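You operate a simulated robot arm through the tools that you are given. There is no shell and no other tool.

You run a simulated robot arm. Do the job below in one go: nothing can be reset, and whatever is moved stays where it is left.

TASK
Check slide 31 in the viewer and file it as the screen says.
Fine: camera arm over it, viewer on, focus till SHARP, save once; PASS goes in the green tray, HOLD in the red; arm aside and viewer off. Where these are worked on the way, their far stop is far enough and under half their travel is too little: camera arm.

The check looks at the end state, three seconds after you hand in, the way a careful person would. Anything else that was tipped, shoved, dropped, spilled or broken makes it a failure.

THE ROBOT
A 6-joint arm with a two-finger gripper, fixed in place. Base frame: the origin is on the floor under the middle of its stand, x ahead of it, y to its left, z up; the work surface is at about z = 900. Lengths are in mm, angles in rad, forces in N, time in s.
It reaches about 1417 mm from its shoulder. Its first joint turns from -2.897 to 2.897 rad. Payload 3.43 kg.
Tool frame: the origin (TCP) lies between the finger pads and is the grasp point; the fingertips stand 20 mm ahead of it; z points along the fingers, y is the line along which they close. The gripper opens to 190 mm; its body begins 248 mm behind the TCP.
Orientation is that of the tool frame in the base frame, as a unit quaternion [w, x, y, z]. With the fingers straight down and closing along the base's y, the tool's x points along the base's -x, its y along +y and its z along -z.

THE INTERFACE
- The arm moves only by the tool jog_arm. Its argument "plan" is a list of rows, each a list of 3 entries, a list of its own where there are three numbers: the shift along the base's x, y, z in mm, then the turn, a rotation vector about the base's x, y, z in rad, then the gripper command, from -1 (shut) to 1 (fully open), values between in proportion. In form: [[[x, y, z], [rx, ry, rz], jaw], ...]. A call has 1 to 20 rows; each row shifts and turns the commanded pose from where the row before left it. Rows are played at 5 a second. More than 50 mm and 0.15 rad between two rows, or a gripper value outside its range, and nothing of the call is played. Where a pose cannot be reached the arm comes as near as it can. A force on the tool above 90 N (or 10 N above the force at the start of the call, whichever is more), or a blocked arm, ends the call early, and 0.2 s more pass. Each finger travels about 153 mm/s and halts on what it meets, pressing with about 24 N; the grip force reading is that of the motor and also rises with nothing between the fingers. The clock runs only during rows and for 0.2 s after the last one: add rows that do not move to give the fingers time. The reply holds the time, the measured pose of the TCP, the force on the tool along the base axes, the opening and the grip force, in the units named above and with some noise, with the torque about the TCP (base axes, N m) and any sound that the robot's microphone picked up.
- Cameras (640 x 400 px; columns grow to the right, rows downward): "scene" is fixed at [399.6, -501.1, 1458.9]; the picture's right is [0.87, -0.50, 0.00], its down [0.47, 0.82, -0.34] and it looks along [0.17, 0.30, 0.94] (base axes); focal length 214 px, centre (320, 200). "wrist" rides on the gripper at [70, -8, -288] in the tool frame; the picture's right is [0.12, 0.99, 0.00], its down [-0.96, 0.12, -0.25] and it looks along [-0.24, 0.03, 0.97] (tool axes); focal length 261 px, centre (320, 200). There is no depth. A picture from a camera that has moved, and an enlarged one, comes with that camera's place and axes in the base frame and with its lens.
- snapshot(camera): a new picture of that camera. No time passes.
- move_column(by): moves the trunk up (or, below 0, down) by that many mm; the arm rides with it, the base frame stays. It gives what a move gives, with no picture.
- zoom(camera, box): a new picture of the part [left, top, right, bottom] of that camera's present view, enlarged. No time passes.
- finish_job(): hands the job in; it is judged then, once.

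Nothing tells you positions but the pictures and the camera data. Unless the task says otherwise, let go and move clear before handing in.

The tools are called after "Emit:" as name(argument=value, ...) on one line, values as JSON. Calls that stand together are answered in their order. jog_arm: Moves the arm, as the interface text tells. Its arguments: {"type":"object","properties":{"plan":{"type":"array","items":{"type":"array"}}},"required":["plan"]} The other tools are called the same way: move_column (by) moves the trunk up or down; snapshot (camera) takes a picture; zoom (camera, box) takes an enlarged picture of a part of a camera's view; finish_job () hands the job in.

At the start:

```text
t: 0.0
ee_pos: [737.6, 36.6, 1361.4]
tool_rot: [0.0, -0.001, 1.0, 0.0]
wrist_force: [1.3, 0.1, 0.2]
ft_torque: [0.0, 0.02, -0.01]
gripper_width: 190.1
grasp_force: 0.0
trunk travel left (down, up): [-375.0, 65.0]
```

scene: 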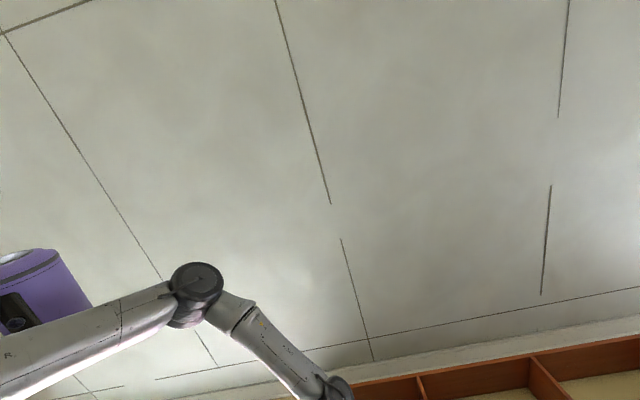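
wrist: 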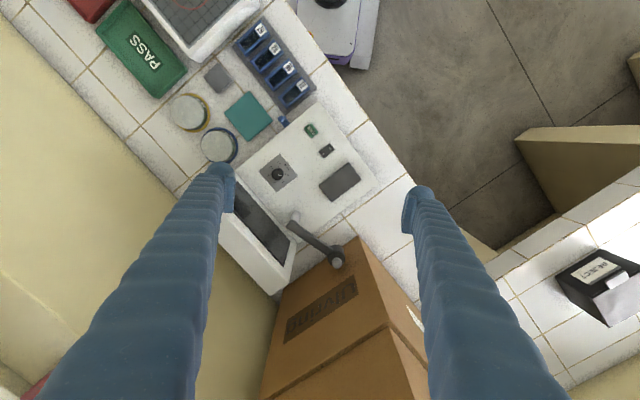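

The scene camera looks at the ceiling, so only the wrist camera is useful. It shows a viewer panel with a screen, a camera arm, a slide rack, PASS/HOLD trays and some jars; I'll look closer first.

Emit:
zoom(camera="wrist", box=[220, 0, 420, 125])

Emit:
zoom(camera="wrist", box=[200, 100, 400, 225])

Emit:
zoom(camera="wrist", box=[200, 180, 400, 305])

Emit:
zoom(camera="wrist", box=[60, 0, 260, 125])

```text
3.20 times, centred on (320, 62) of wrist
camera zoom: at [668.5, 29.1, 1647.5], right [-0.12, 0.99, 0.0], down [0.96, 0.12, 0.25], along [0.24, 0.03, -0.97], focal length 834 px, centre (320, 640)
```

zoom: 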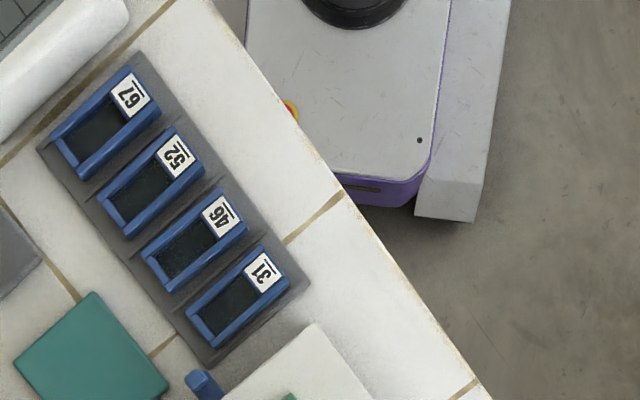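

```text
3.20 times, centred on (300, 162) of wrist
camera zoom: at [668.5, 29.1, 1647.5], right [-0.12, 0.99, 0.0], down [0.96, 0.12, 0.25], along [0.24, 0.03, -0.97], focal length 834 px, centre (384, 320)
```

zoom: 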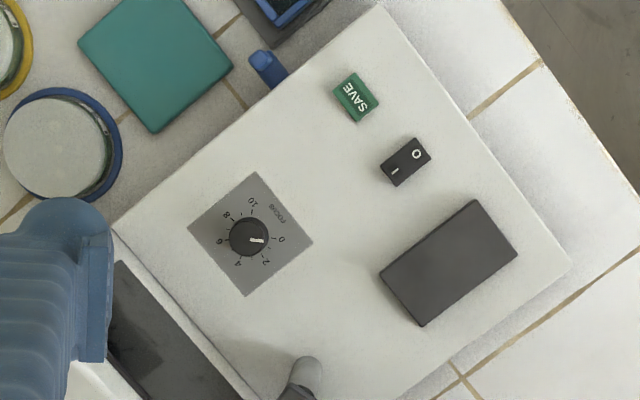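

```text
3.20 times, centred on (300, 242) of wrist
camera zoom: at [668.5, 29.1, 1647.5], right [-0.12, 0.99, 0.0], down [0.96, 0.12, 0.25], along [0.24, 0.03, -0.97], focal length 834 px, centre (384, 64)
```

zoom: 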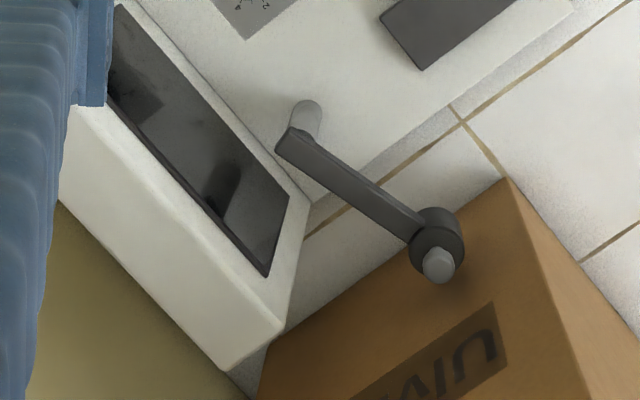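

```text
3.20 times, centred on (160, 62) of wrist
camera zoom: at [668.5, 29.1, 1647.5], right [-0.12, 0.99, 0.0], down [0.96, 0.12, 0.25], along [0.24, 0.03, -0.97], focal length 834 px, centre (832, 640)
```

zoom: 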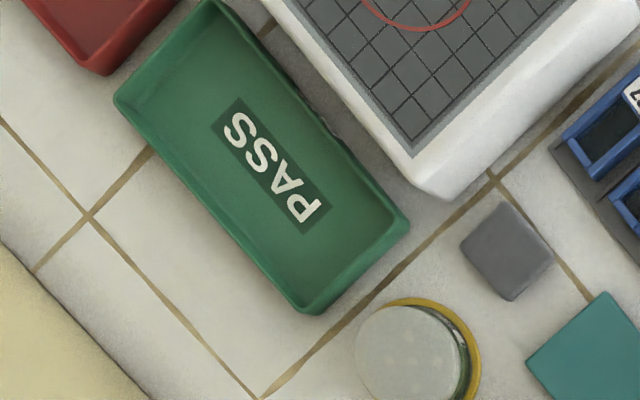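

I'll shift the wrist camera at its present height to get a second viewpoint for triangulation (and to see the trays and rack).

Emit:
jog_arm(plan=[[[-40, -30, 0], [0, 0, 0], 1], [[-40, -30, 0], [0, 0, 0], 1], [[-40, -30, 0], [0, 0, 0], 1], [[-40, -30, 0], [0, 0, 0], 1], [[-40, -30, 0], [0, 0, 0], 1]])

Emit:
snapshot(camera="wrist")

Emit:
snapshot(camera="scene")

```text
t: 1.2
ee_pos: [534.1, -112.1, 1363.3]
tool_rot: [0.001, 0.0, 1.0, 0.0]
wrist_force: [-1.4, 0.1, 0.5]
ft_torque: [-0.02, -0.18, 0.0]
gripper_width: 190.2
grasp_force: 0.0
trunk travel left (down, up): [-375.0, 65.0]
```

```text
taken
camera wrist: at [464.7, -120.8, 1649.8], right [-0.12, 0.99, 0.0], down [0.96, 0.12, 0.25], along [0.25, 0.03, -0.97], focal length 261 px, centre (320, 200)
```

wrist: 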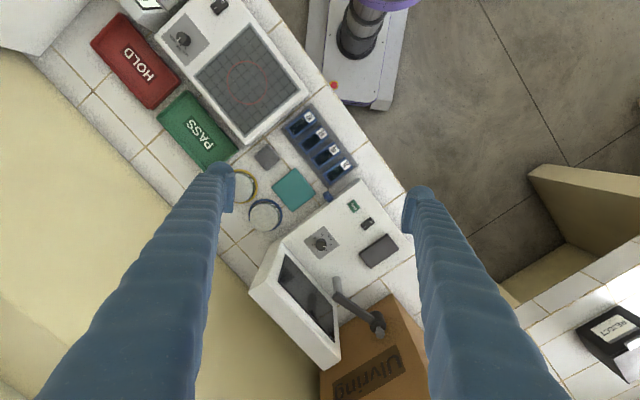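

```text
taken
```

scene: 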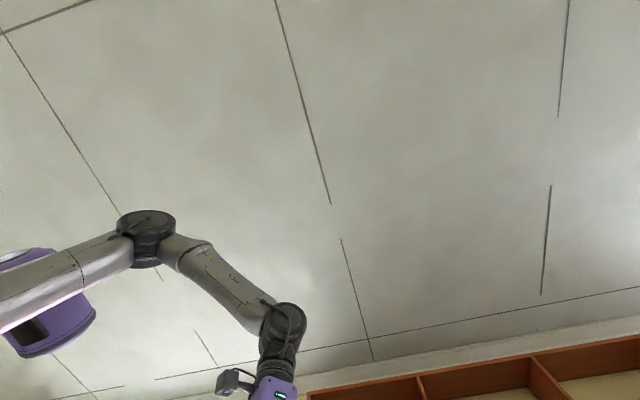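

Emit:
zoom(camera="wrist", box=[80, 0, 320, 150])

Emit:
zoom(camera="wrist", box=[220, 100, 420, 225])

Emit:
zoom(camera="wrist", box=[230, 180, 430, 305])

Emit:
zoom(camera="wrist", box=[240, 250, 440, 375])

```text
2.67 times, centred on (200, 75) of wrist
camera zoom: at [464.7, -120.8, 1649.8], right [-0.12, 0.99, 0.0], down [0.96, 0.12, 0.25], along [0.25, 0.03, -0.97], focal length 695 px, centre (640, 533)
```

zoom: 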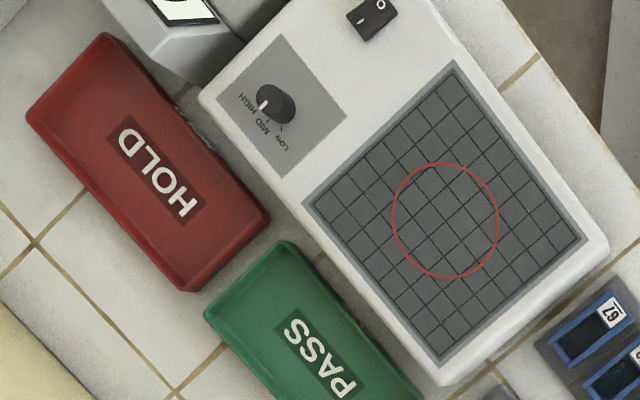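

```text
3.20 times, centred on (320, 162) of wrist
camera zoom: at [464.7, -120.8, 1649.8], right [-0.12, 0.99, 0.0], down [0.96, 0.12, 0.25], along [0.25, 0.03, -0.97], focal length 834 px, centre (320, 320)
```

zoom: 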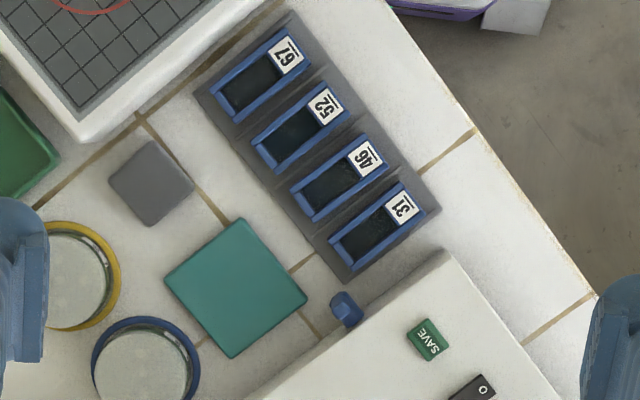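

```text
3.20 times, centred on (330, 242) of wrist
camera zoom: at [464.7, -120.8, 1649.8], right [-0.12, 0.99, 0.0], down [0.96, 0.12, 0.25], along [0.25, 0.03, -0.97], focal length 834 px, centre (288, 64)
```

zoom: 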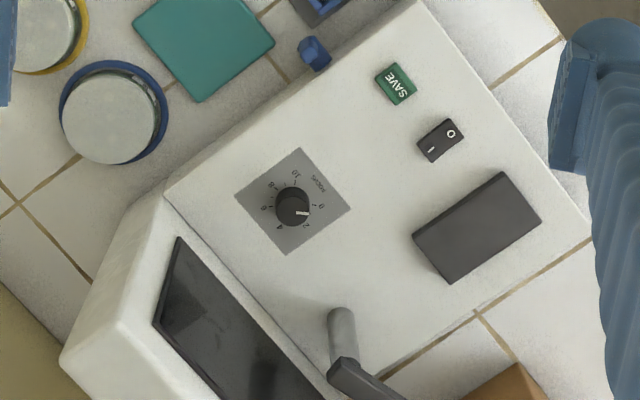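

```text
3.20 times, centred on (340, 312) of wrist
camera zoom: at [464.7, -120.8, 1649.8], right [-0.12, 0.99, 0.0], down [0.96, 0.12, 0.25], along [0.25, 0.03, -0.97], focal length 834 px, centre (256, -160)
```

zoom: 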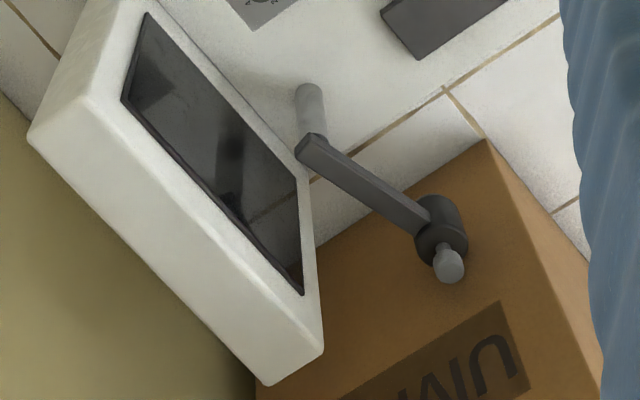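

The layout is clear: the viewer panel has a FOCUS knob, a green SAVE button, an I/O rocker, a dark stage, a swing camera arm and a screen; the rack with slide 31 is beside it. The trays are further left, and a hotplate is a distractor. I'll go lower over the rack for a close look.

Emit:
jog_arm(plan=[[[0, 0, -50], [0, 0, 0], 1], [[0, 0, -50], [0, 0, 0], 1], [[0, 0, -50], [0, 0, 0], 1], [[0, 0, -50], [0, 0, 0], 1], [[0, 0, 0], [0, 0, 0], 1]])

Emit:
snapshot(camera="wrist")

Emit:
zoom(camera="wrist", box=[220, 100, 420, 225])

```text
t: 2.4
ee_pos: [534.8, -112.4, 1162.8]
tool_rot: [0.0, 0.0, 1.0, 0.0]
wrist_force: [-1.0, -0.3, -0.1]
ft_torque: [-0.02, -0.09, -0.01]
gripper_width: 189.6
grasp_force: 0.0
trunk travel left (down, up): [-375.0, 65.0]
```

```text
taken
camera wrist: at [467.1, -120.2, 1450.2], right [-0.12, 0.99, 0.0], down [0.96, 0.12, 0.25], along [0.25, 0.03, -0.97], focal length 261 px, centre (320, 200)
```

wrist: 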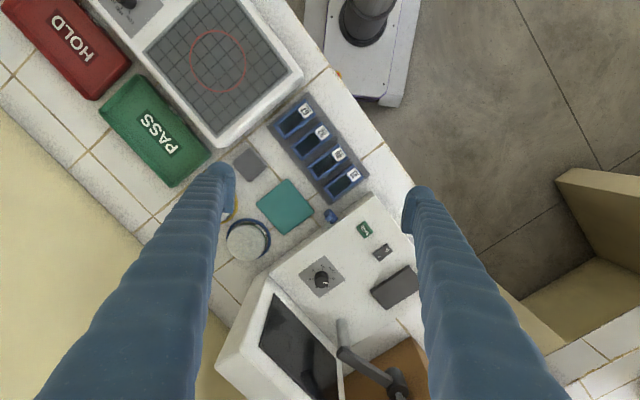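

```text
3.20 times, centred on (320, 162) of wrist
camera zoom: at [467.1, -120.2, 1450.2], right [-0.12, 0.99, 0.0], down [0.96, 0.12, 0.25], along [0.25, 0.03, -0.97], focal length 834 px, centre (320, 320)
```

zoom: 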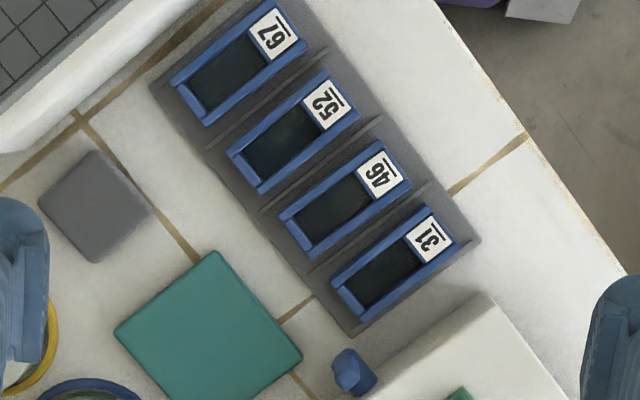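

I'll turn the gripper about −44° to line up with the table's axes, and move over slide 31.

Emit:
jog_arm(plan=[[[5, 10, 0], [0, 0, -0.14], 1], [[5, 10, 0], [0, 0, -0.14], 1], [[5, 10, 0], [0, 0, -0.14], 1], [[5, 10, 0], [0, 0, -0.14], 1], [[5, 10, 0], [0, 0, -0.14], 1], [[0, 5, 0], [0, 0, -0.07], 1], [[0, 0, 0], [0, 0, 0], 1]])

Emit:
snapshot(camera="wrist")

Emit:
zoom(camera="wrist", box=[240, 100, 400, 200])

```text
t: 4.0
ee_pos: [561.5, -57.6, 1160.8]
tool_rot: [0.0, 0.377, 0.926, 0.0]
wrist_force: [-0.5, -1.2, -0.7]
ft_torque: [-0.02, -0.01, 0.01]
gripper_width: 189.9
grasp_force: 0.1
trunk travel left (down, up): [-375.0, 65.0]
```

```text
taken
camera wrist: at [507.4, -14.2, 1448.3], right [0.61, 0.79, 0.0], down [0.77, -0.59, 0.25], along [0.2, -0.15, -0.97], focal length 261 px, centre (320, 200)
```

wrist: 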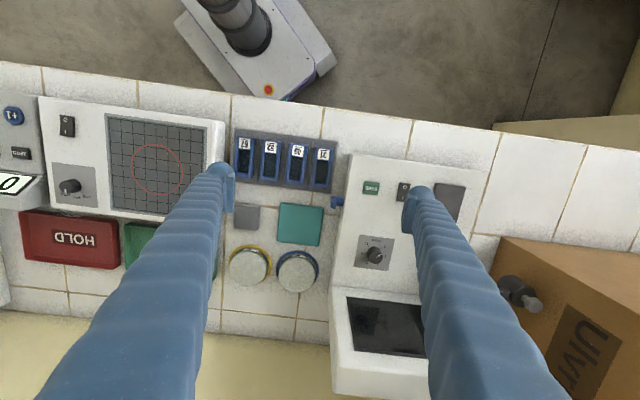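

```text
4.00 times, centred on (320, 150) of wrist
camera zoom: at [507.4, -14.2, 1448.3], right [0.61, 0.79, 0.0], down [0.77, -0.59, 0.25], along [0.2, -0.15, -0.97], focal length 1043 px, centre (320, 400)
```

zoom: 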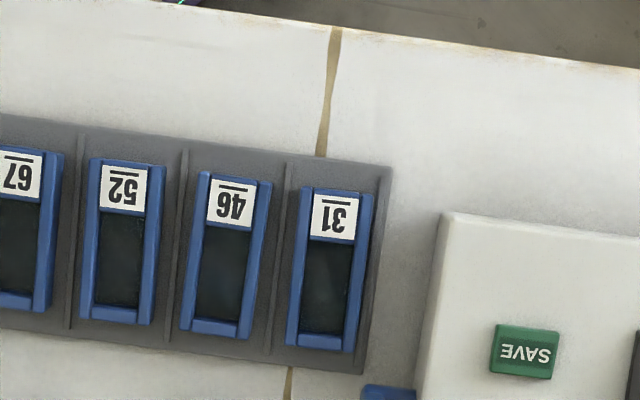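

The fingers close across the slide's width here and look too thick for the gap between slides, so I'll grip it lengthwise later. First I'll look closely at the panel and screen in this orientation.

Emit:
jog_arm(plan=[[[45, 17, 0], [0, 0, 0], 1], [[45, 17, 0], [0, 0, 0], 1], [[45, 17, 0], [0, 0, 0], 1], [[45, 17, 0], [0, 0, 0], 1], [[0, 0, 0], [0, 0, 0], 1]])

Emit:
snapshot(camera="wrist")

Emit:
zoom(camera="wrist", box=[200, 80, 440, 230])

Emit:
zoom(camera="wrist", box=[200, 200, 440, 350])

```text
t: 5.2
ee_pos: [740.4, 11.2, 1161.5]
tool_rot: [0.001, 0.376, 0.927, 0.0]
wrist_force: [-1.4, 0.2, -0.2]
ft_torque: [0.02, -0.04, -0.01]
gripper_width: 189.9
grasp_force: 0.2
trunk travel left (down, up): [-375.0, 65.0]
```

```text
taken
camera wrist: at [685.1, 54.2, 1449.2], right [0.61, 0.8, 0.0], down [0.77, -0.59, 0.25], along [0.2, -0.15, -0.97], focal length 261 px, centre (320, 200)
```

wrist: 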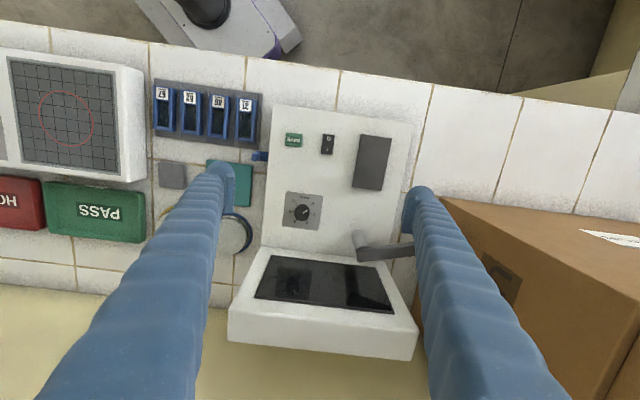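

```text
2.67 times, centred on (320, 155) of wrist
camera zoom: at [685.1, 54.2, 1449.2], right [0.61, 0.8, 0.0], down [0.77, -0.59, 0.25], along [0.2, -0.15, -0.97], focal length 695 px, centre (320, 320)
```

zoom: 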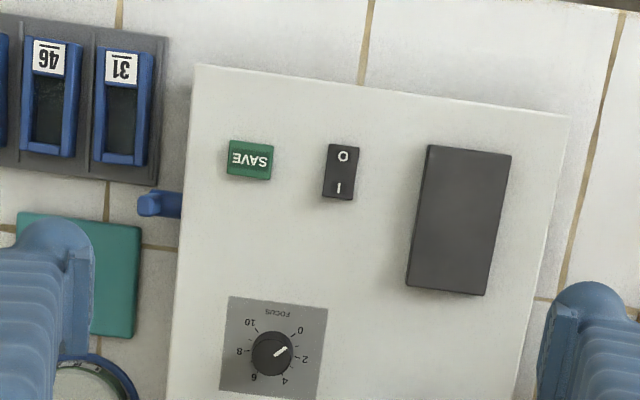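

```text
2.67 times, centred on (320, 275) of wrist
camera zoom: at [685.1, 54.2, 1449.2], right [0.61, 0.8, 0.0], down [0.77, -0.59, 0.25], along [0.2, -0.15, -0.97], focal length 695 px, centre (320, 0)
```

zoom: 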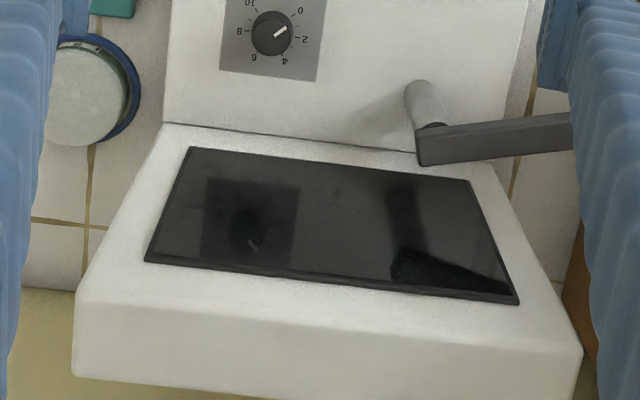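

The panel is mapped: the stage sits front right, the camera arm post is behind it and swung over the cardboard box, and the screen is dark. Now I'll turn for a lengthwise grip and go back over slide 31.

Emit:
jog_arm(plan=[[[-15.8, -5.9, 0], [0, 0, 0.1417], 1], [[-15.8, -5.9, 0], [0, 0, 0.1417], 1], [[-15.8, -5.9, 0], [0, 0, 0.1417], 1], [[-15.8, -5.9, 0], [0, 0, 0.1417], 1], [[-15.8, -5.9, 0], [0, 0, 0.1417], 1], [[-15.8, -5.9, 0], [0, 0, 0.1417], 1], [[-15.8, -5.9, 0], [0, 0, 0.1417], 1], [[-15.8, -5.9, 0], [0, 0, 0.1417], 1], [[-15.8, -5.9, 0], [0, 0, 0.1417], 1], [[-15.8, -5.9, 0], [0, 0, 0.1417], 1], [[-15.8, -5.9, 0], [0, 0, 0.1417], 0.2], [[0, 0, -40], [0, 0, 0], 0.2], [[0, 0, -40], [0, 0, 0], 0.2], [[0, 0, 0], [0, 0, 0], 0.2], [[0, 0, 0], [0, 0, 0], 0.2]])

Emit:
snapshot(camera="wrist")

Emit:
zoom(camera="wrist", box=[240, 100, 400, 200])

```text
t: 8.4
ee_pos: [568.4, -55.1, 1081.3]
tool_rot: [0.0, -0.385, 0.923, 0.0]
wrist_force: [-0.3, 0.5, -0.5]
ft_torque: [-0.04, 0.02, -0.02]
gripper_width: 113.8
grasp_force: 0.1
trunk travel left (down, up): [-375.0, 65.0]
```

```text
taken
camera wrist: at [526.3, -110.6, 1369.1], right [-0.79, 0.61, 0.0], down [0.6, 0.76, 0.25], along [0.15, 0.2, -0.97], focal length 261 px, centre (320, 200)
```

wrist: 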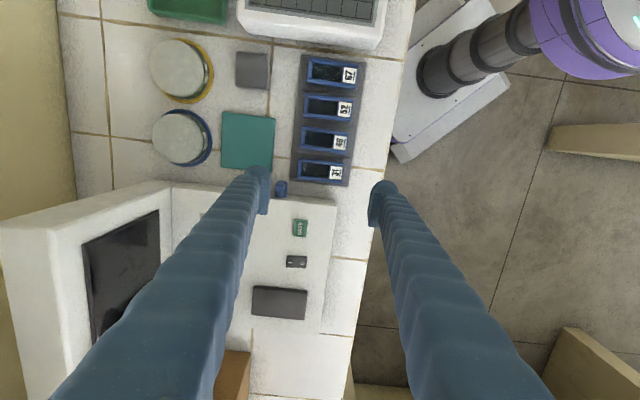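

```text
4.00 times, centred on (320, 150) of wrist
camera zoom: at [526.3, -110.6, 1369.1], right [-0.79, 0.61, 0.0], down [0.6, 0.76, 0.25], along [0.15, 0.2, -0.97], focal length 1043 px, centre (320, 400)
```

zoom: 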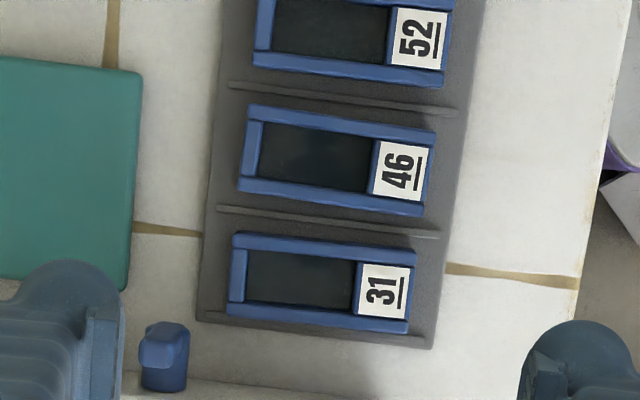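

The gripper is aligned with the slide. I'll step down and check again.

Emit:
jog_arm(plan=[[[0, -1, -40], [0, 0, 0], 0.15], [[-0.5, 0, -40], [0, 0, 0], 0.15], [[0, 0, -20], [0, 0, 0], 0.15], [[0, 0, 0], [0, 0, 0], 0.15], [[0, 0, 0], [0, 0, 0], 0.15]])

Emit:
snapshot(camera="wrist")

Emit:
zoom(camera="wrist", box=[240, 120, 400, 220])

```text
t: 9.6
ee_pos: [568.1, -55.2, 980.6]
tool_rot: [-0.001, -0.385, 0.923, -0.001]
wrist_force: [0.2, -0.2, 0.2]
ft_torque: [0.02, 0.01, 0.0]
gripper_width: 109.3
grasp_force: 0.0
trunk travel left (down, up): [-375.0, 65.0]
```

```text
taken
camera wrist: at [526.4, -111.1, 1267.8], right [-0.79, 0.61, 0.0], down [0.6, 0.76, 0.25], along [0.15, 0.2, -0.97], focal length 261 px, centre (320, 200)
```

wrist: 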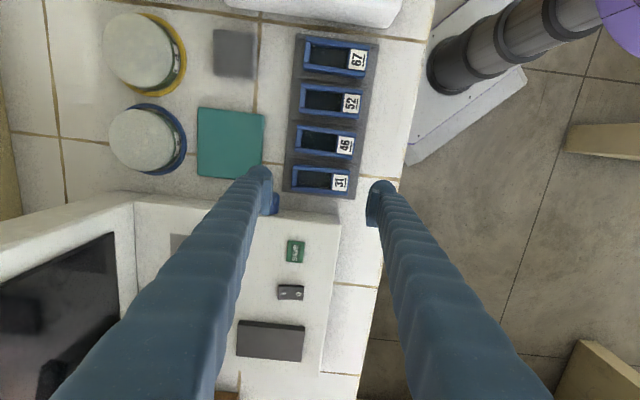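

```text
4.00 times, centred on (320, 170) of wrist
camera zoom: at [526.4, -111.1, 1267.8], right [-0.79, 0.61, 0.0], down [0.6, 0.76, 0.25], along [0.15, 0.2, -0.97], focal length 1043 px, centre (320, 320)
```

zoom: 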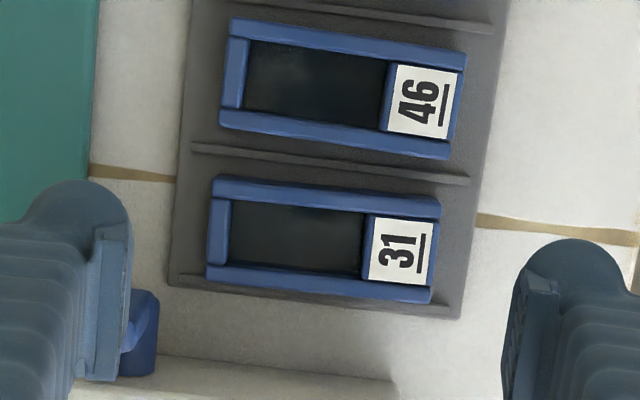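

Emit:
zoom(camera="wrist", box=[284, 155, 356, 200])

Emit:
zoom(camera="wrist", box=[240, 140, 320, 190])

```text
8.89 times, centred on (320, 178) of wrist
camera zoom: at [526.4, -111.1, 1267.8], right [-0.79, 0.61, 0.0], down [0.6, 0.76, 0.25], along [0.15, 0.2, -0.97], focal length 2317 px, centre (320, 400)
```

zoom: 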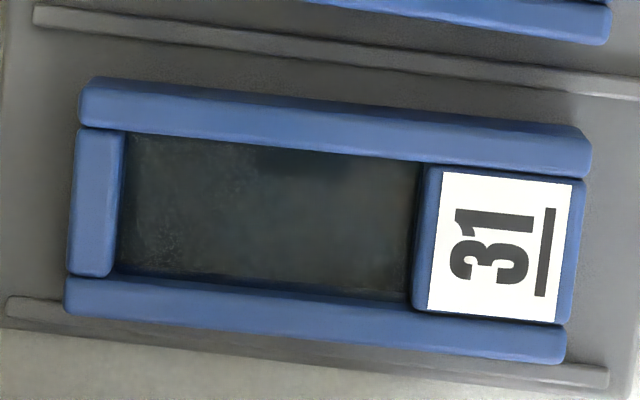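

```text
8.00 times, centred on (280, 165) of wrist
camera zoom: at [526.4, -111.1, 1267.8], right [-0.79, 0.61, 0.0], down [0.6, 0.76, 0.25], along [0.15, 0.2, -0.97], focal length 2085 px, centre (640, 480)
```

zoom: 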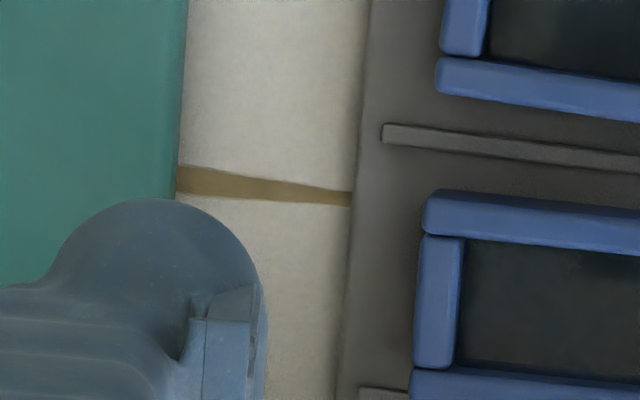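

Emit:
jog_arm(plan=[[[-1, 0, -30], [0, 0, 0], 0.15], [[-1, 0, -30], [0, 0, 0], 0.15], [[0, 0, 0], [0, 0, 0], 0.15], [[0, 0, 0], [0, 0, 0], 0.15]])

Emit:
zoom(camera="wrist", box=[240, 130, 400, 230])

```text
t: 10.6
ee_pos: [565.8, -56.5, 921.6]
tool_rot: [0.0, -0.384, 0.923, 0.0]
wrist_force: [-0.4, -0.3, 0.1]
ft_torque: [0.0, 0.02, 0.01]
gripper_width: 109.2
grasp_force: 0.0
trunk travel left (down, up): [-375.0, 65.0]
```

```text
4.00 times, centred on (320, 180) of wrist
camera zoom: at [524.6, -111.6, 1208.1], right [-0.79, 0.61, 0.0], down [0.6, 0.76, 0.25], along [0.15, 0.2, -0.97], focal length 1043 px, centre (320, 280)
```

zoom: 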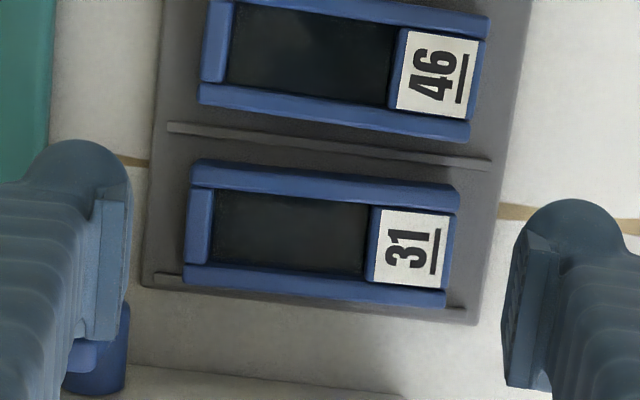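

Emit:
jog_arm(plan=[[[0.5, 1, -10], [0, 0, 0], 0.15], [[0.5, 0, -10], [0, 0, 0], 0.15], [[0, 0, -6], [0, 0, 0], 0.15], [[0, 0, 0], [0, 0, 0], 0.15]])

Emit:
zoom(camera="wrist", box=[240, 130, 400, 230])

Emit:
snapshot(camera="wrist")

```text
t: 11.6
ee_pos: [566.6, -55.1, 895.6]
tool_rot: [0.0, -0.384, 0.923, 0.0]
wrist_force: [-0.2, 0.3, 0.4]
ft_torque: [0.0, 0.03, 0.01]
gripper_width: 109.1
grasp_force: 0.1
trunk travel left (down, up): [-375.0, 65.0]
```

```text
4.00 times, centred on (320, 180) of wrist
camera zoom: at [524.9, -110.1, 1182.1], right [-0.79, 0.61, 0.0], down [0.6, 0.76, 0.25], along [0.15, 0.2, -0.97], focal length 1043 px, centre (320, 280)
```

zoom: 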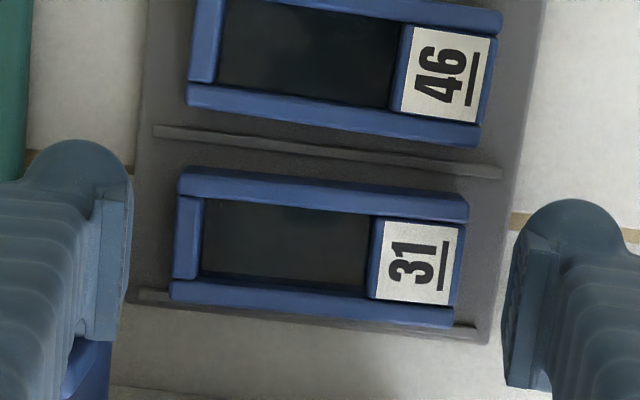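

```text
taken
camera wrist: at [524.9, -110.1, 1182.1], right [-0.79, 0.61, 0.0], down [0.6, 0.76, 0.25], along [0.15, 0.2, -0.97], focal length 261 px, centre (320, 200)
```

wrist: 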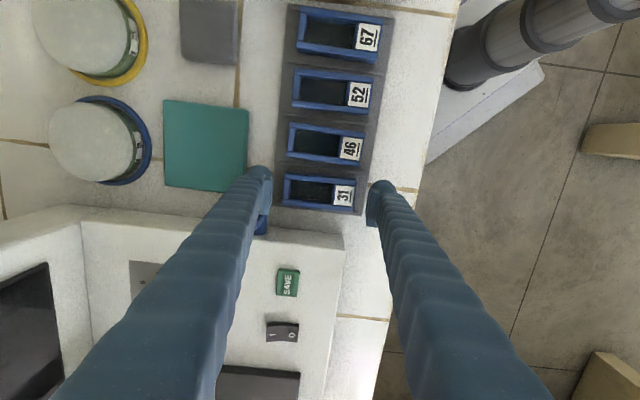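

Emit:
jog_arm(plan=[[[-1, -1.4, -4], [0, 0, 0], 0.15], [[0, 0, -4], [0, 0, 0], 0.15], [[0, 0, 0], [0, 0, 0], 0.15]])

Emit:
zoom(camera="wrist", box=[240, 130, 400, 230])

```text
t: 12.4
ee_pos: [565.2, -56.7, 886.5]
tool_rot: [0.0, -0.385, 0.923, 0.001]
wrist_force: [0.5, -0.3, 0.5]
ft_torque: [0.0, -0.01, -0.02]
gripper_width: 109.3
grasp_force: 0.1
trunk travel left (down, up): [-375.0, 65.0]
```

```text
4.00 times, centred on (320, 180) of wrist
camera zoom: at [524.0, -111.5, 1173.9], right [-0.79, 0.61, 0.0], down [0.6, 0.76, 0.25], along [0.15, 0.2, -0.97], focal length 1043 px, centre (320, 280)
```

zoom: 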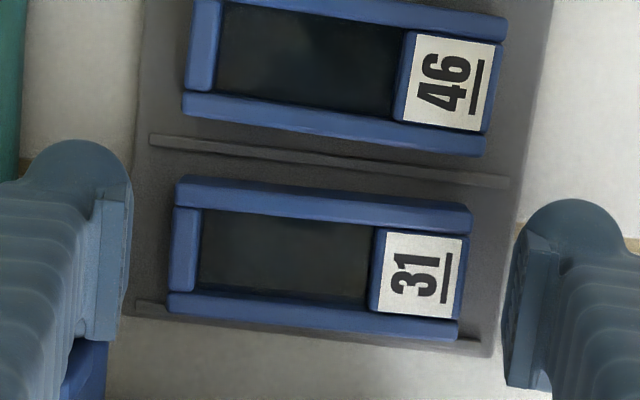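

Emit:
jog_arm(plan=[[[0, 0, 0], [0, 0, 0], 0.0], [[0, 0, 0], [0, 0, 0], -0.1], [[0, 0, 0], [0, 0, 0], -0.15], [[0, 0, 0], [0, 0, 0], -0.15]])

Emit:
zoom(camera="wrist", box=[240, 130, 400, 230])

```text
t: 13.4
ee_pos: [565.8, -55.4, 890.4]
tool_rot: [0.002, -0.385, 0.923, 0.0]
wrist_force: [3.4, 0.3, 63.5]
ft_torque: [0.72, 0.69, -0.03]
gripper_width: 81.3
grasp_force: 0.2
trunk travel left (down, up): [-375.0, 65.0]
```

```text
4.00 times, centred on (320, 180) of wrist
camera zoom: at [522.5, -111.4, 1176.7], right [-0.79, 0.61, 0.0], down [0.59, 0.76, 0.25], along [0.16, 0.19, -0.97], focal length 1043 px, centre (320, 280)
```

zoom: 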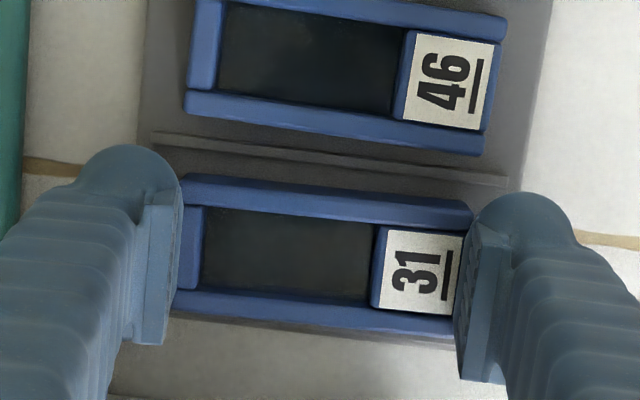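

The tips are pressing down on something at about z = 870 (63 N up). I'll lift slightly to relieve it and look.

Emit:
jog_arm(plan=[[[0, 0, 5], [0, 0, 0], -0.15], [[0, 0, 3], [0, 0, 0], -0.15], [[0, 0, 0], [0, 0, 0], -0.15]])

Emit:
zoom(camera="wrist", box=[240, 130, 400, 230])

```text
t: 14.2
ee_pos: [566.5, -56.2, 894.0]
tool_rot: [-0.002, -0.384, 0.923, 0.0]
wrist_force: [0.2, 0.3, 0.3]
ft_torque: [-0.02, -0.01, 0.0]
gripper_width: 80.7
grasp_force: 0.0
trunk travel left (down, up): [-375.0, 65.0]
```

```text
4.00 times, centred on (320, 180) of wrist
camera zoom: at [523.7, -111.5, 1181.4], right [-0.79, 0.61, 0.0], down [0.6, 0.76, 0.25], along [0.15, 0.2, -0.97], focal length 1043 px, centre (320, 280)
```

zoom: 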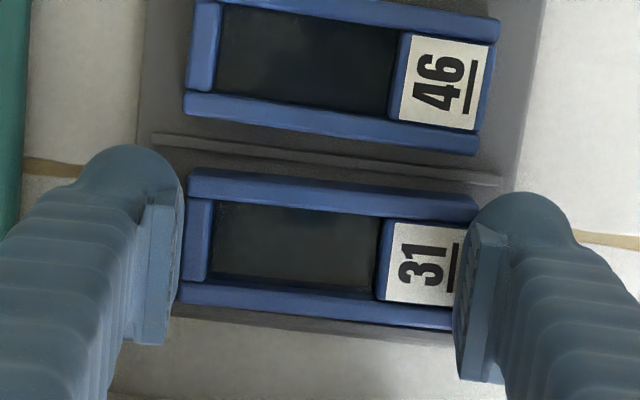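

Slide 31 shifted a few mm toward the front; the tips were just at its top edge (about z = 870). I'll lift, open, recentre and try again lower.

Emit:
jog_arm(plan=[[[0, 0, 8], [0, 0, 0], -0.15], [[-2.5, 2.2, 0], [0, 0, 0], 0.1], [[0, 0, 0], [0, 0, 0], 0.2], [[0, 0, 0], [0, 0, 0], 0.2], [[0, 0, 0], [0, 0, 0], 0.2]])

Emit:
zoom(camera="wrist", box=[240, 130, 400, 230])

```text
t: 15.4
ee_pos: [562.8, -54.7, 903.0]
tool_rot: [-0.001, -0.384, 0.923, 0.0]
wrist_force: [0.1, 0.0, -0.6]
ft_torque: [0.0, 0.01, 0.01]
gripper_width: 114.1
grasp_force: 0.0
trunk travel left (down, up): [-375.0, 65.0]
```

```text
4.00 times, centred on (320, 180) of wrist
camera zoom: at [521.4, -109.4, 1190.0], right [-0.79, 0.61, 0.0], down [0.6, 0.76, 0.25], along [0.15, 0.2, -0.97], focal length 1043 px, centre (320, 280)
```

zoom: 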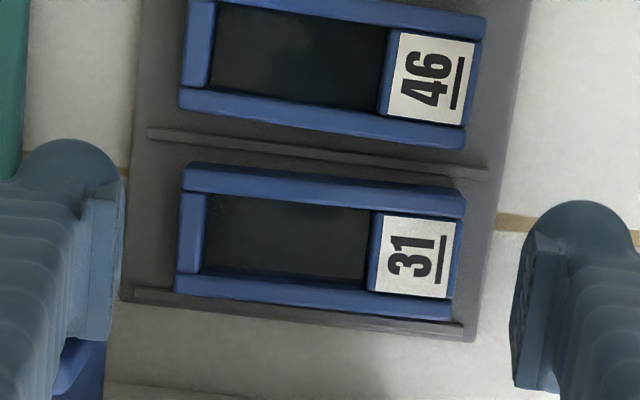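

Emit:
jog_arm(plan=[[[0, 0, -8], [0, 0, 0], 0.2], [[0, 0, -8], [0, 0, 0], 0.2], [[0, 0, -4], [0, 0, 0], 0.2], [[0, 0, 0], [0, 0, 0], 0.2]])

```text
t: 16.4
ee_pos: [561.5, -53.3, 882.0]
tool_rot: [0.0, -0.384, 0.923, 0.0]
wrist_force: [-0.1, -0.5, 0.5]
ft_torque: [-0.01, -0.03, 0.01]
gripper_width: 113.9
grasp_force: 0.1
trunk travel left (down, up): [-375.0, 65.0]
```

Emit:
jog_arm(plan=[[[0.8, -0.8, -2], [0, 0, 0], 0.2], [[0, 0, -1], [0, 0, 0], 0.2], [[0, 0, 0], [0, 0, 0], 0.2]])

Emit:
zoom(camera="wrist", box=[240, 130, 400, 230])

```text
t: 17.2
ee_pos: [563.6, -53.7, 881.0]
tool_rot: [-0.001, -0.384, 0.923, 0.0]
wrist_force: [-0.3, -0.1, -0.9]
ft_torque: [0.03, 0.01, -0.05]
gripper_width: 113.8
grasp_force: 0.1
trunk travel left (down, up): [-375.0, 65.0]
```

```text
4.00 times, centred on (320, 180) of wrist
camera zoom: at [521.8, -110.5, 1167.2], right [-0.79, 0.61, 0.0], down [0.6, 0.76, 0.25], along [0.15, 0.2, -0.97], focal length 1043 px, centre (320, 280)
```

zoom: 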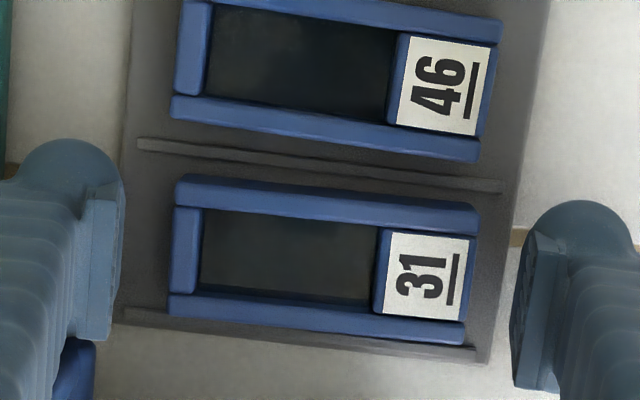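

Emit:
jog_arm(plan=[[[0, 0, 0], [0, 0, 0], 0.0], [[0, 0, 0], [0, 0, 0], -0.04], [[0, 0, 0], [0, 0, 0], -0.1], [[0, 0, 0], [0, 0, 0], -0.1]])

Emit:
zoom(camera="wrist", box=[240, 130, 400, 230])

```text
t: 18.2
ee_pos: [563.2, -54.8, 881.7]
tool_rot: [-0.001, -0.384, 0.923, 0.0]
wrist_force: [-1.3, -0.9, 0.3]
ft_torque: [0.06, 0.1, 0.0]
gripper_width: 86.5
grasp_force: 23.7
trunk travel left (down, up): [-375.0, 65.0]
```

```text
4.00 times, centred on (320, 180) of wrist
camera zoom: at [521.7, -110.5, 1167.3], right [-0.79, 0.61, 0.0], down [0.6, 0.76, 0.25], along [0.15, 0.2, -0.97], focal length 1043 px, centre (320, 280)
```

zoom: 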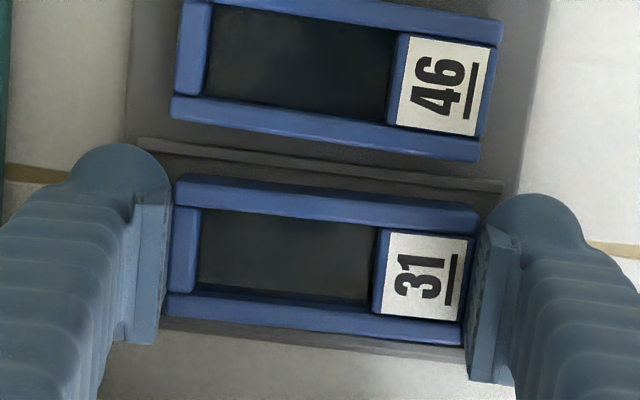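

Gripped at 86.5 mm with 24 N. Now I'll lift slowly.

Emit:
jog_arm(plan=[[[0, 0, 3], [0, 0, 0], -0.2], [[0, 0, 5], [0, 0, 0], -0.2], [[0, 0, 10], [0, 0, 0], -0.2], [[0, 0, 20], [0, 0, 0], -0.2], [[0, 0, 0], [0, 0, 0], -0.2]])

Emit:
zoom(camera="wrist", box=[240, 130, 400, 230])

```text
t: 19.4
ee_pos: [564.8, -54.4, 918.5]
tool_rot: [-0.001, -0.384, 0.923, 0.001]
wrist_force: [0.3, -0.4, -0.8]
ft_torque: [0.0, 0.0, 0.01]
gripper_width: 86.7
grasp_force: 23.8
trunk travel left (down, up): [-375.0, 65.0]
```

```text
4.00 times, centred on (320, 180) of wrist
camera zoom: at [522.5, -110.1, 1205.1], right [-0.79, 0.61, 0.0], down [0.6, 0.76, 0.25], along [0.15, 0.2, -0.97], focal length 1043 px, centre (320, 280)
```

zoom: 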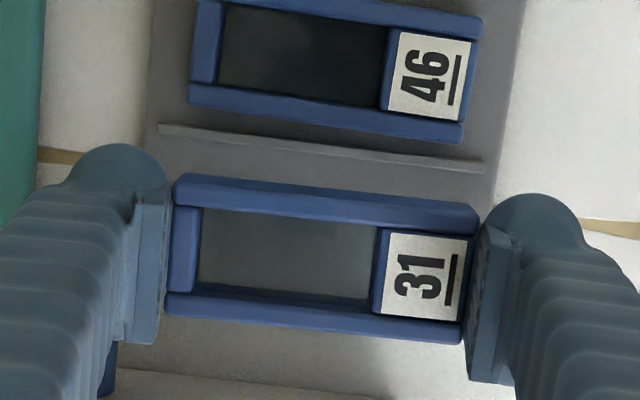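

Slide 31 is held. I'll raise it and carry it over to above the stage.

Emit:
jog_arm(plan=[[[0, 0, 40], [0, 0, 0], -0.2], [[0, 0, 45], [0, 0, 0], -0.2], [[35, 24, 0], [0, 0, 0], -0.2], [[35, 24, 0], [0, 0, 0], -0.2], [[35, 24, 0], [0, 0, 0], -0.2], [[35, 24, 0], [0, 0, 0], -0.2], [[35, 24, 0], [0, 0, 0], -0.2], [[35, 24, 0], [0, 0, 0], -0.2], [[10, 8, 0], [0, 0, 0], -0.2], [[0, 0, 0], [0, 0, 0], -0.2]])

Emit:
snapshot(camera="wrist")

Emit:
zoom(camera="wrist", box=[220, 90, 420, 215])

```text
t: 21.6
ee_pos: [783.4, 96.6, 1003.1]
tool_rot: [0.001, -0.384, 0.923, 0.0]
wrist_force: [0.6, 0.4, -0.3]
ft_torque: [0.04, 0.01, 0.0]
gripper_width: 86.6
grasp_force: 23.9
trunk travel left (down, up): [-375.0, 65.0]
```

```text
taken
camera wrist: at [743.0, 41.7, 1290.2], right [-0.79, 0.62, 0.0], down [0.6, 0.76, 0.25], along [0.15, 0.2, -0.97], focal length 261 px, centre (320, 200)
```

wrist: 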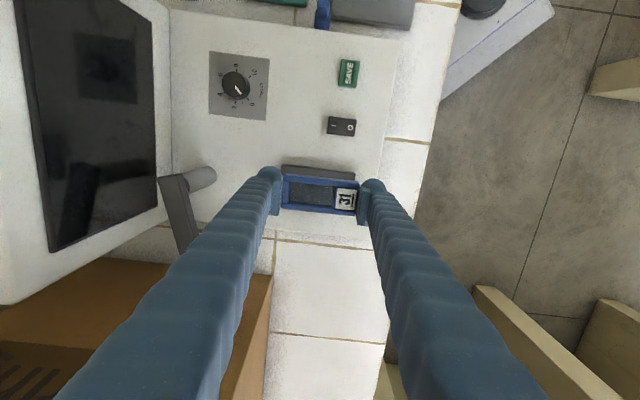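

```text
3.20 times, centred on (320, 152) of wrist
camera zoom: at [743.0, 41.7, 1290.2], right [-0.79, 0.62, 0.0], down [0.6, 0.76, 0.25], along [0.15, 0.2, -0.97], focal length 834 px, centre (320, 352)
```

zoom: 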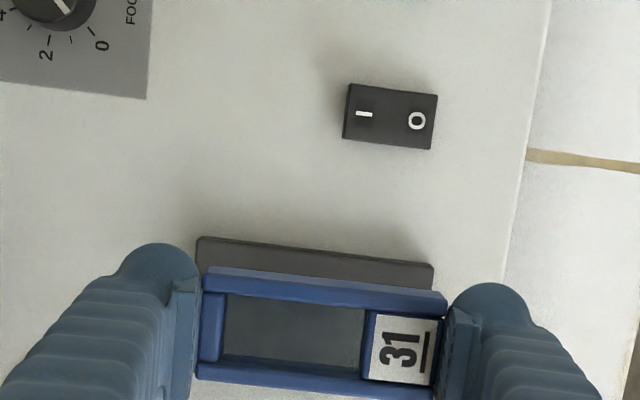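

Emit:
jog_arm(plan=[[[8, 4, -10], [0, 0, 0], -0.2], [[7.5, 3.5, -20], [0, 0, 0], -0.2], [[0, 0, -20], [0, 0, 0], -0.2], [[0, 0, -10], [0, 0, 0], -0.2], [[0, 0, 0], [0, 0, 0], -0.2]])

Emit:
zoom(camera="wrist", box=[220, 90, 420, 215])

Emit:
snapshot(camera="wrist")

```text
t: 22.8
ee_pos: [798.9, 104.5, 942.2]
tool_rot: [-0.002, -0.384, 0.923, 0.0]
wrist_force: [-2.3, -1.0, -1.2]
ft_torque: [-0.03, 0.02, 0.01]
gripper_width: 86.8
grasp_force: 23.4
trunk travel left (down, up): [-375.0, 65.0]
```

```text
3.20 times, centred on (320, 152) of wrist
camera zoom: at [757.3, 48.8, 1229.8], right [-0.79, 0.61, 0.0], down [0.6, 0.76, 0.25], along [0.15, 0.2, -0.97], focal length 834 px, centre (320, 352)
```

zoom: 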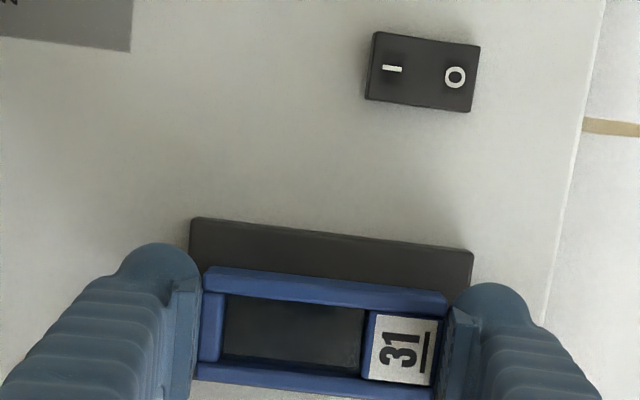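

```text
taken
camera wrist: at [757.3, 48.8, 1229.8], right [-0.79, 0.61, 0.0], down [0.6, 0.76, 0.25], along [0.15, 0.2, -0.97], focal length 261 px, centre (320, 200)
```

wrist: 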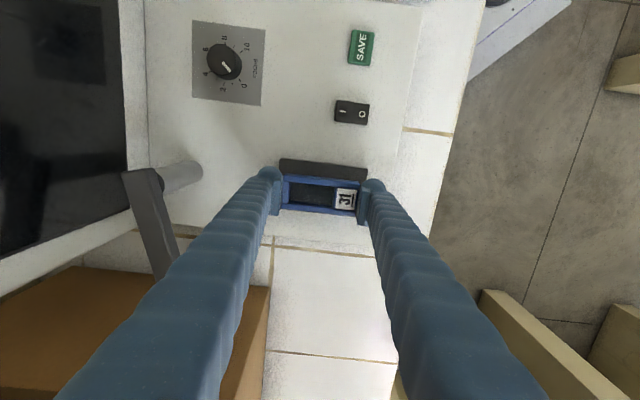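

Emit:
jog_arm(plan=[[[-3, -1.5, -6], [0, 0, 0], -0.2], [[0, 0, -6], [0, 0, 0], -0.2], [[0, 0, 0], [0, 0, 0], -0.2]])

Emit:
zoom(camera="wrist", box=[240, 115, 400, 215])

```text
t: 23.6
ee_pos: [797.3, 102.6, 933.9]
tool_rot: [0.001, -0.384, 0.923, -0.001]
wrist_force: [1.5, -1.5, 24.0]
ft_torque: [-0.04, -0.03, 0.09]
gripper_width: 86.7
grasp_force: 23.9
trunk travel left (down, up): [-375.0, 65.0]
```

```text
4.00 times, centred on (320, 165) of wrist
camera zoom: at [753.7, 47.4, 1220.5], right [-0.79, 0.61, 0.0], down [0.59, 0.76, 0.25], along [0.16, 0.2, -0.97], focal length 1043 px, centre (320, 340)
```

zoom: 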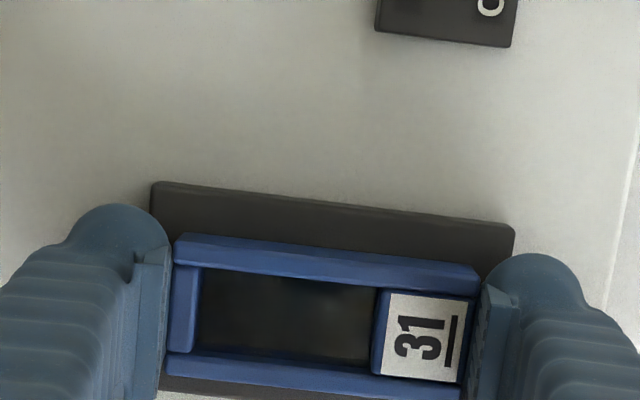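

The slide (or fingertips) has touched the stage. I'll lift slightly, fine-centre by about 3 mm, set it down and release.

Emit:
jog_arm(plan=[[[0, 0, 7], [0, 0, 0], -0.2], [[-2.8, 0, 0], [0, 0, 0], -0.2], [[0, 0, -2], [0, 0, 0], -0.2], [[0, 0, -2], [0, 0, 0], -0.2], [[0, 0, 0], [0, 0, 0], -0.2]])

Emit:
zoom(camera="wrist", box=[240, 115, 400, 215])

```text
t: 24.8
ee_pos: [793.7, 102.4, 933.7]
tool_rot: [-0.001, -0.384, 0.923, 0.0]
wrist_force: [1.0, -0.2, 1.6]
ft_torque: [-0.01, -0.1, 0.0]
gripper_width: 86.6
grasp_force: 23.7
trunk travel left (down, up): [-375.0, 65.0]
```

```text
4.00 times, centred on (320, 165) of wrist
camera zoom: at [752.0, 47.6, 1220.9], right [-0.79, 0.61, 0.0], down [0.6, 0.76, 0.25], along [0.15, 0.2, -0.97], focal length 1043 px, centre (320, 340)
```

zoom: 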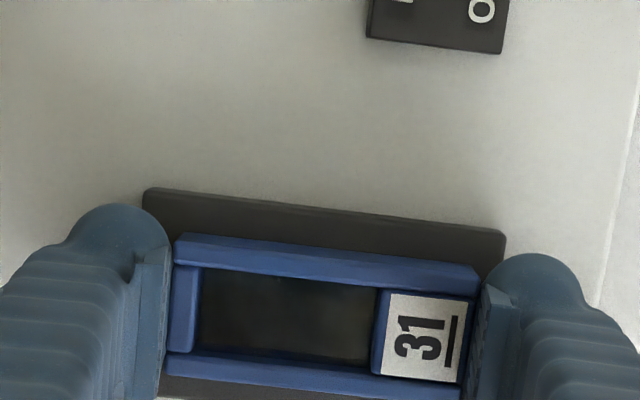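

Emit:
jog_arm(plan=[[[0, 0, -0.5], [0, 0, 0], -0.07], [[0, 0, 0], [0, 0, 0], -0.03], [[0, 0, 0], [0, 0, 0], 0.05], [[0, 0, 0], [0, 0, 0], 0.2], [[0, 0, 0], [0, 0, 0], 0.2], [[0, 0, 10], [0, 0, 0], 0.2], [[0, 0, 20], [0, 0, 0], 0.2], [[0, 0, 0], [0, 0, 0], 0.2]])

Emit:
zoom(camera="wrist", box=[240, 115, 400, 215])

```text
t: 26.6
ee_pos: [793.6, 103.4, 963.0]
tool_rot: [-0.001, -0.384, 0.923, 0.0]
wrist_force: [0.2, -0.7, -0.5]
ft_torque: [-0.02, 0.01, 0.0]
gripper_width: 114.0
grasp_force: 0.0
trunk travel left (down, up): [-375.0, 65.0]
```

```text
4.00 times, centred on (320, 165) of wrist
camera zoom: at [752.3, 48.1, 1249.9], right [-0.79, 0.61, 0.0], down [0.6, 0.76, 0.25], along [0.15, 0.2, -0.97], focal length 1043 px, centre (320, 340)
```

zoom: 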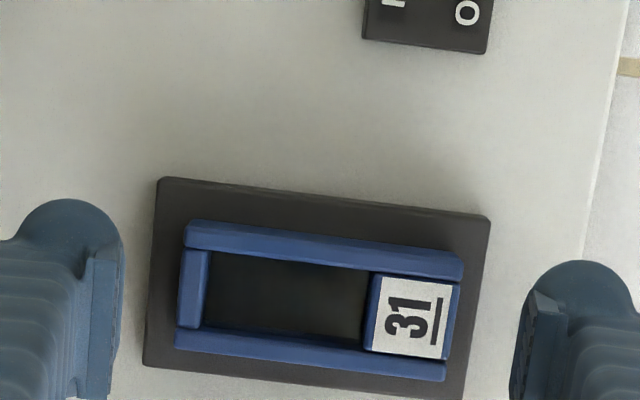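

Slide 31 sits squarely on the stage. Next I'll raise up and look at the camera arm and its handle.

Emit:
jog_arm(plan=[[[0, 0, 45], [0, 0, 0], 0.2], [[0, 0, 45], [0, 0, 0], 0.2], [[0, 0, 45], [0, 0, 0], 0.2], [[0, 0, 45], [0, 0, 0], 0.2], [[0, 0, 0], [0, 0, -0.14], 0.5], [[0, 0, 0], [0, 0, -0.14], 0.8], [[0, 0, 0], [0, 0, -0.14], 1], [[0, 0, 0], [0, 0, -0.14], 1], [[0, 0, 0], [0, 0, -0.14], 1], [[0, 0, 0], [0, 0, -0.09], 1], [[0, 0, 0], [0, 0, 0], 1]])

Emit:
snapshot(camera="wrist")

Emit:
zoom(camera="wrist", box=[230, 180, 430, 305])

```text
t: 29.0
ee_pos: [793.3, 103.5, 1143.1]
tool_rot: [-0.002, 0.001, 1.0, 0.0]
wrist_force: [-0.7, -0.1, 0.1]
ft_torque: [0.01, 0.0, 0.0]
gripper_width: 189.7
grasp_force: 0.0
trunk travel left (down, up): [-375.0, 65.0]
```

```text
taken
camera wrist: at [725.2, 95.4, 1430.2], right [-0.12, 0.99, 0.0], down [0.96, 0.11, 0.25], along [0.24, 0.03, -0.97], focal length 261 px, centre (320, 200)
```

wrist: 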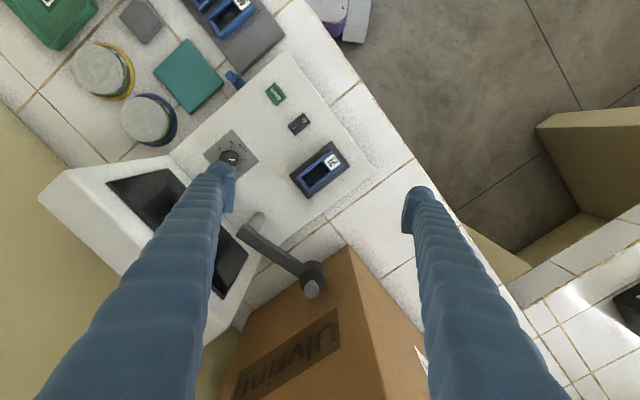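

```text
3.20 times, centred on (330, 242) of wrist
camera zoom: at [725.2, 95.4, 1430.2], right [-0.12, 0.99, 0.0], down [0.96, 0.11, 0.25], along [0.24, 0.03, -0.97], focal length 834 px, centre (288, 64)
```

zoom: 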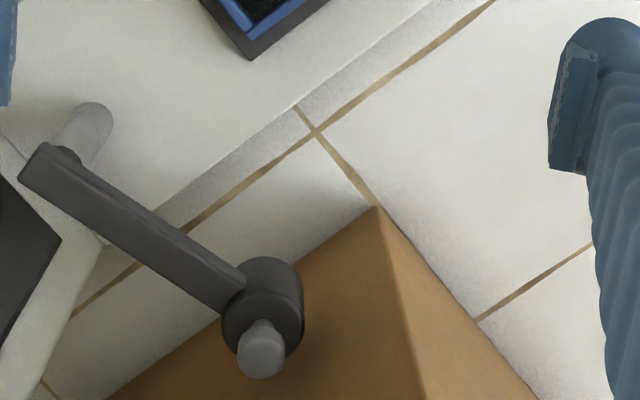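

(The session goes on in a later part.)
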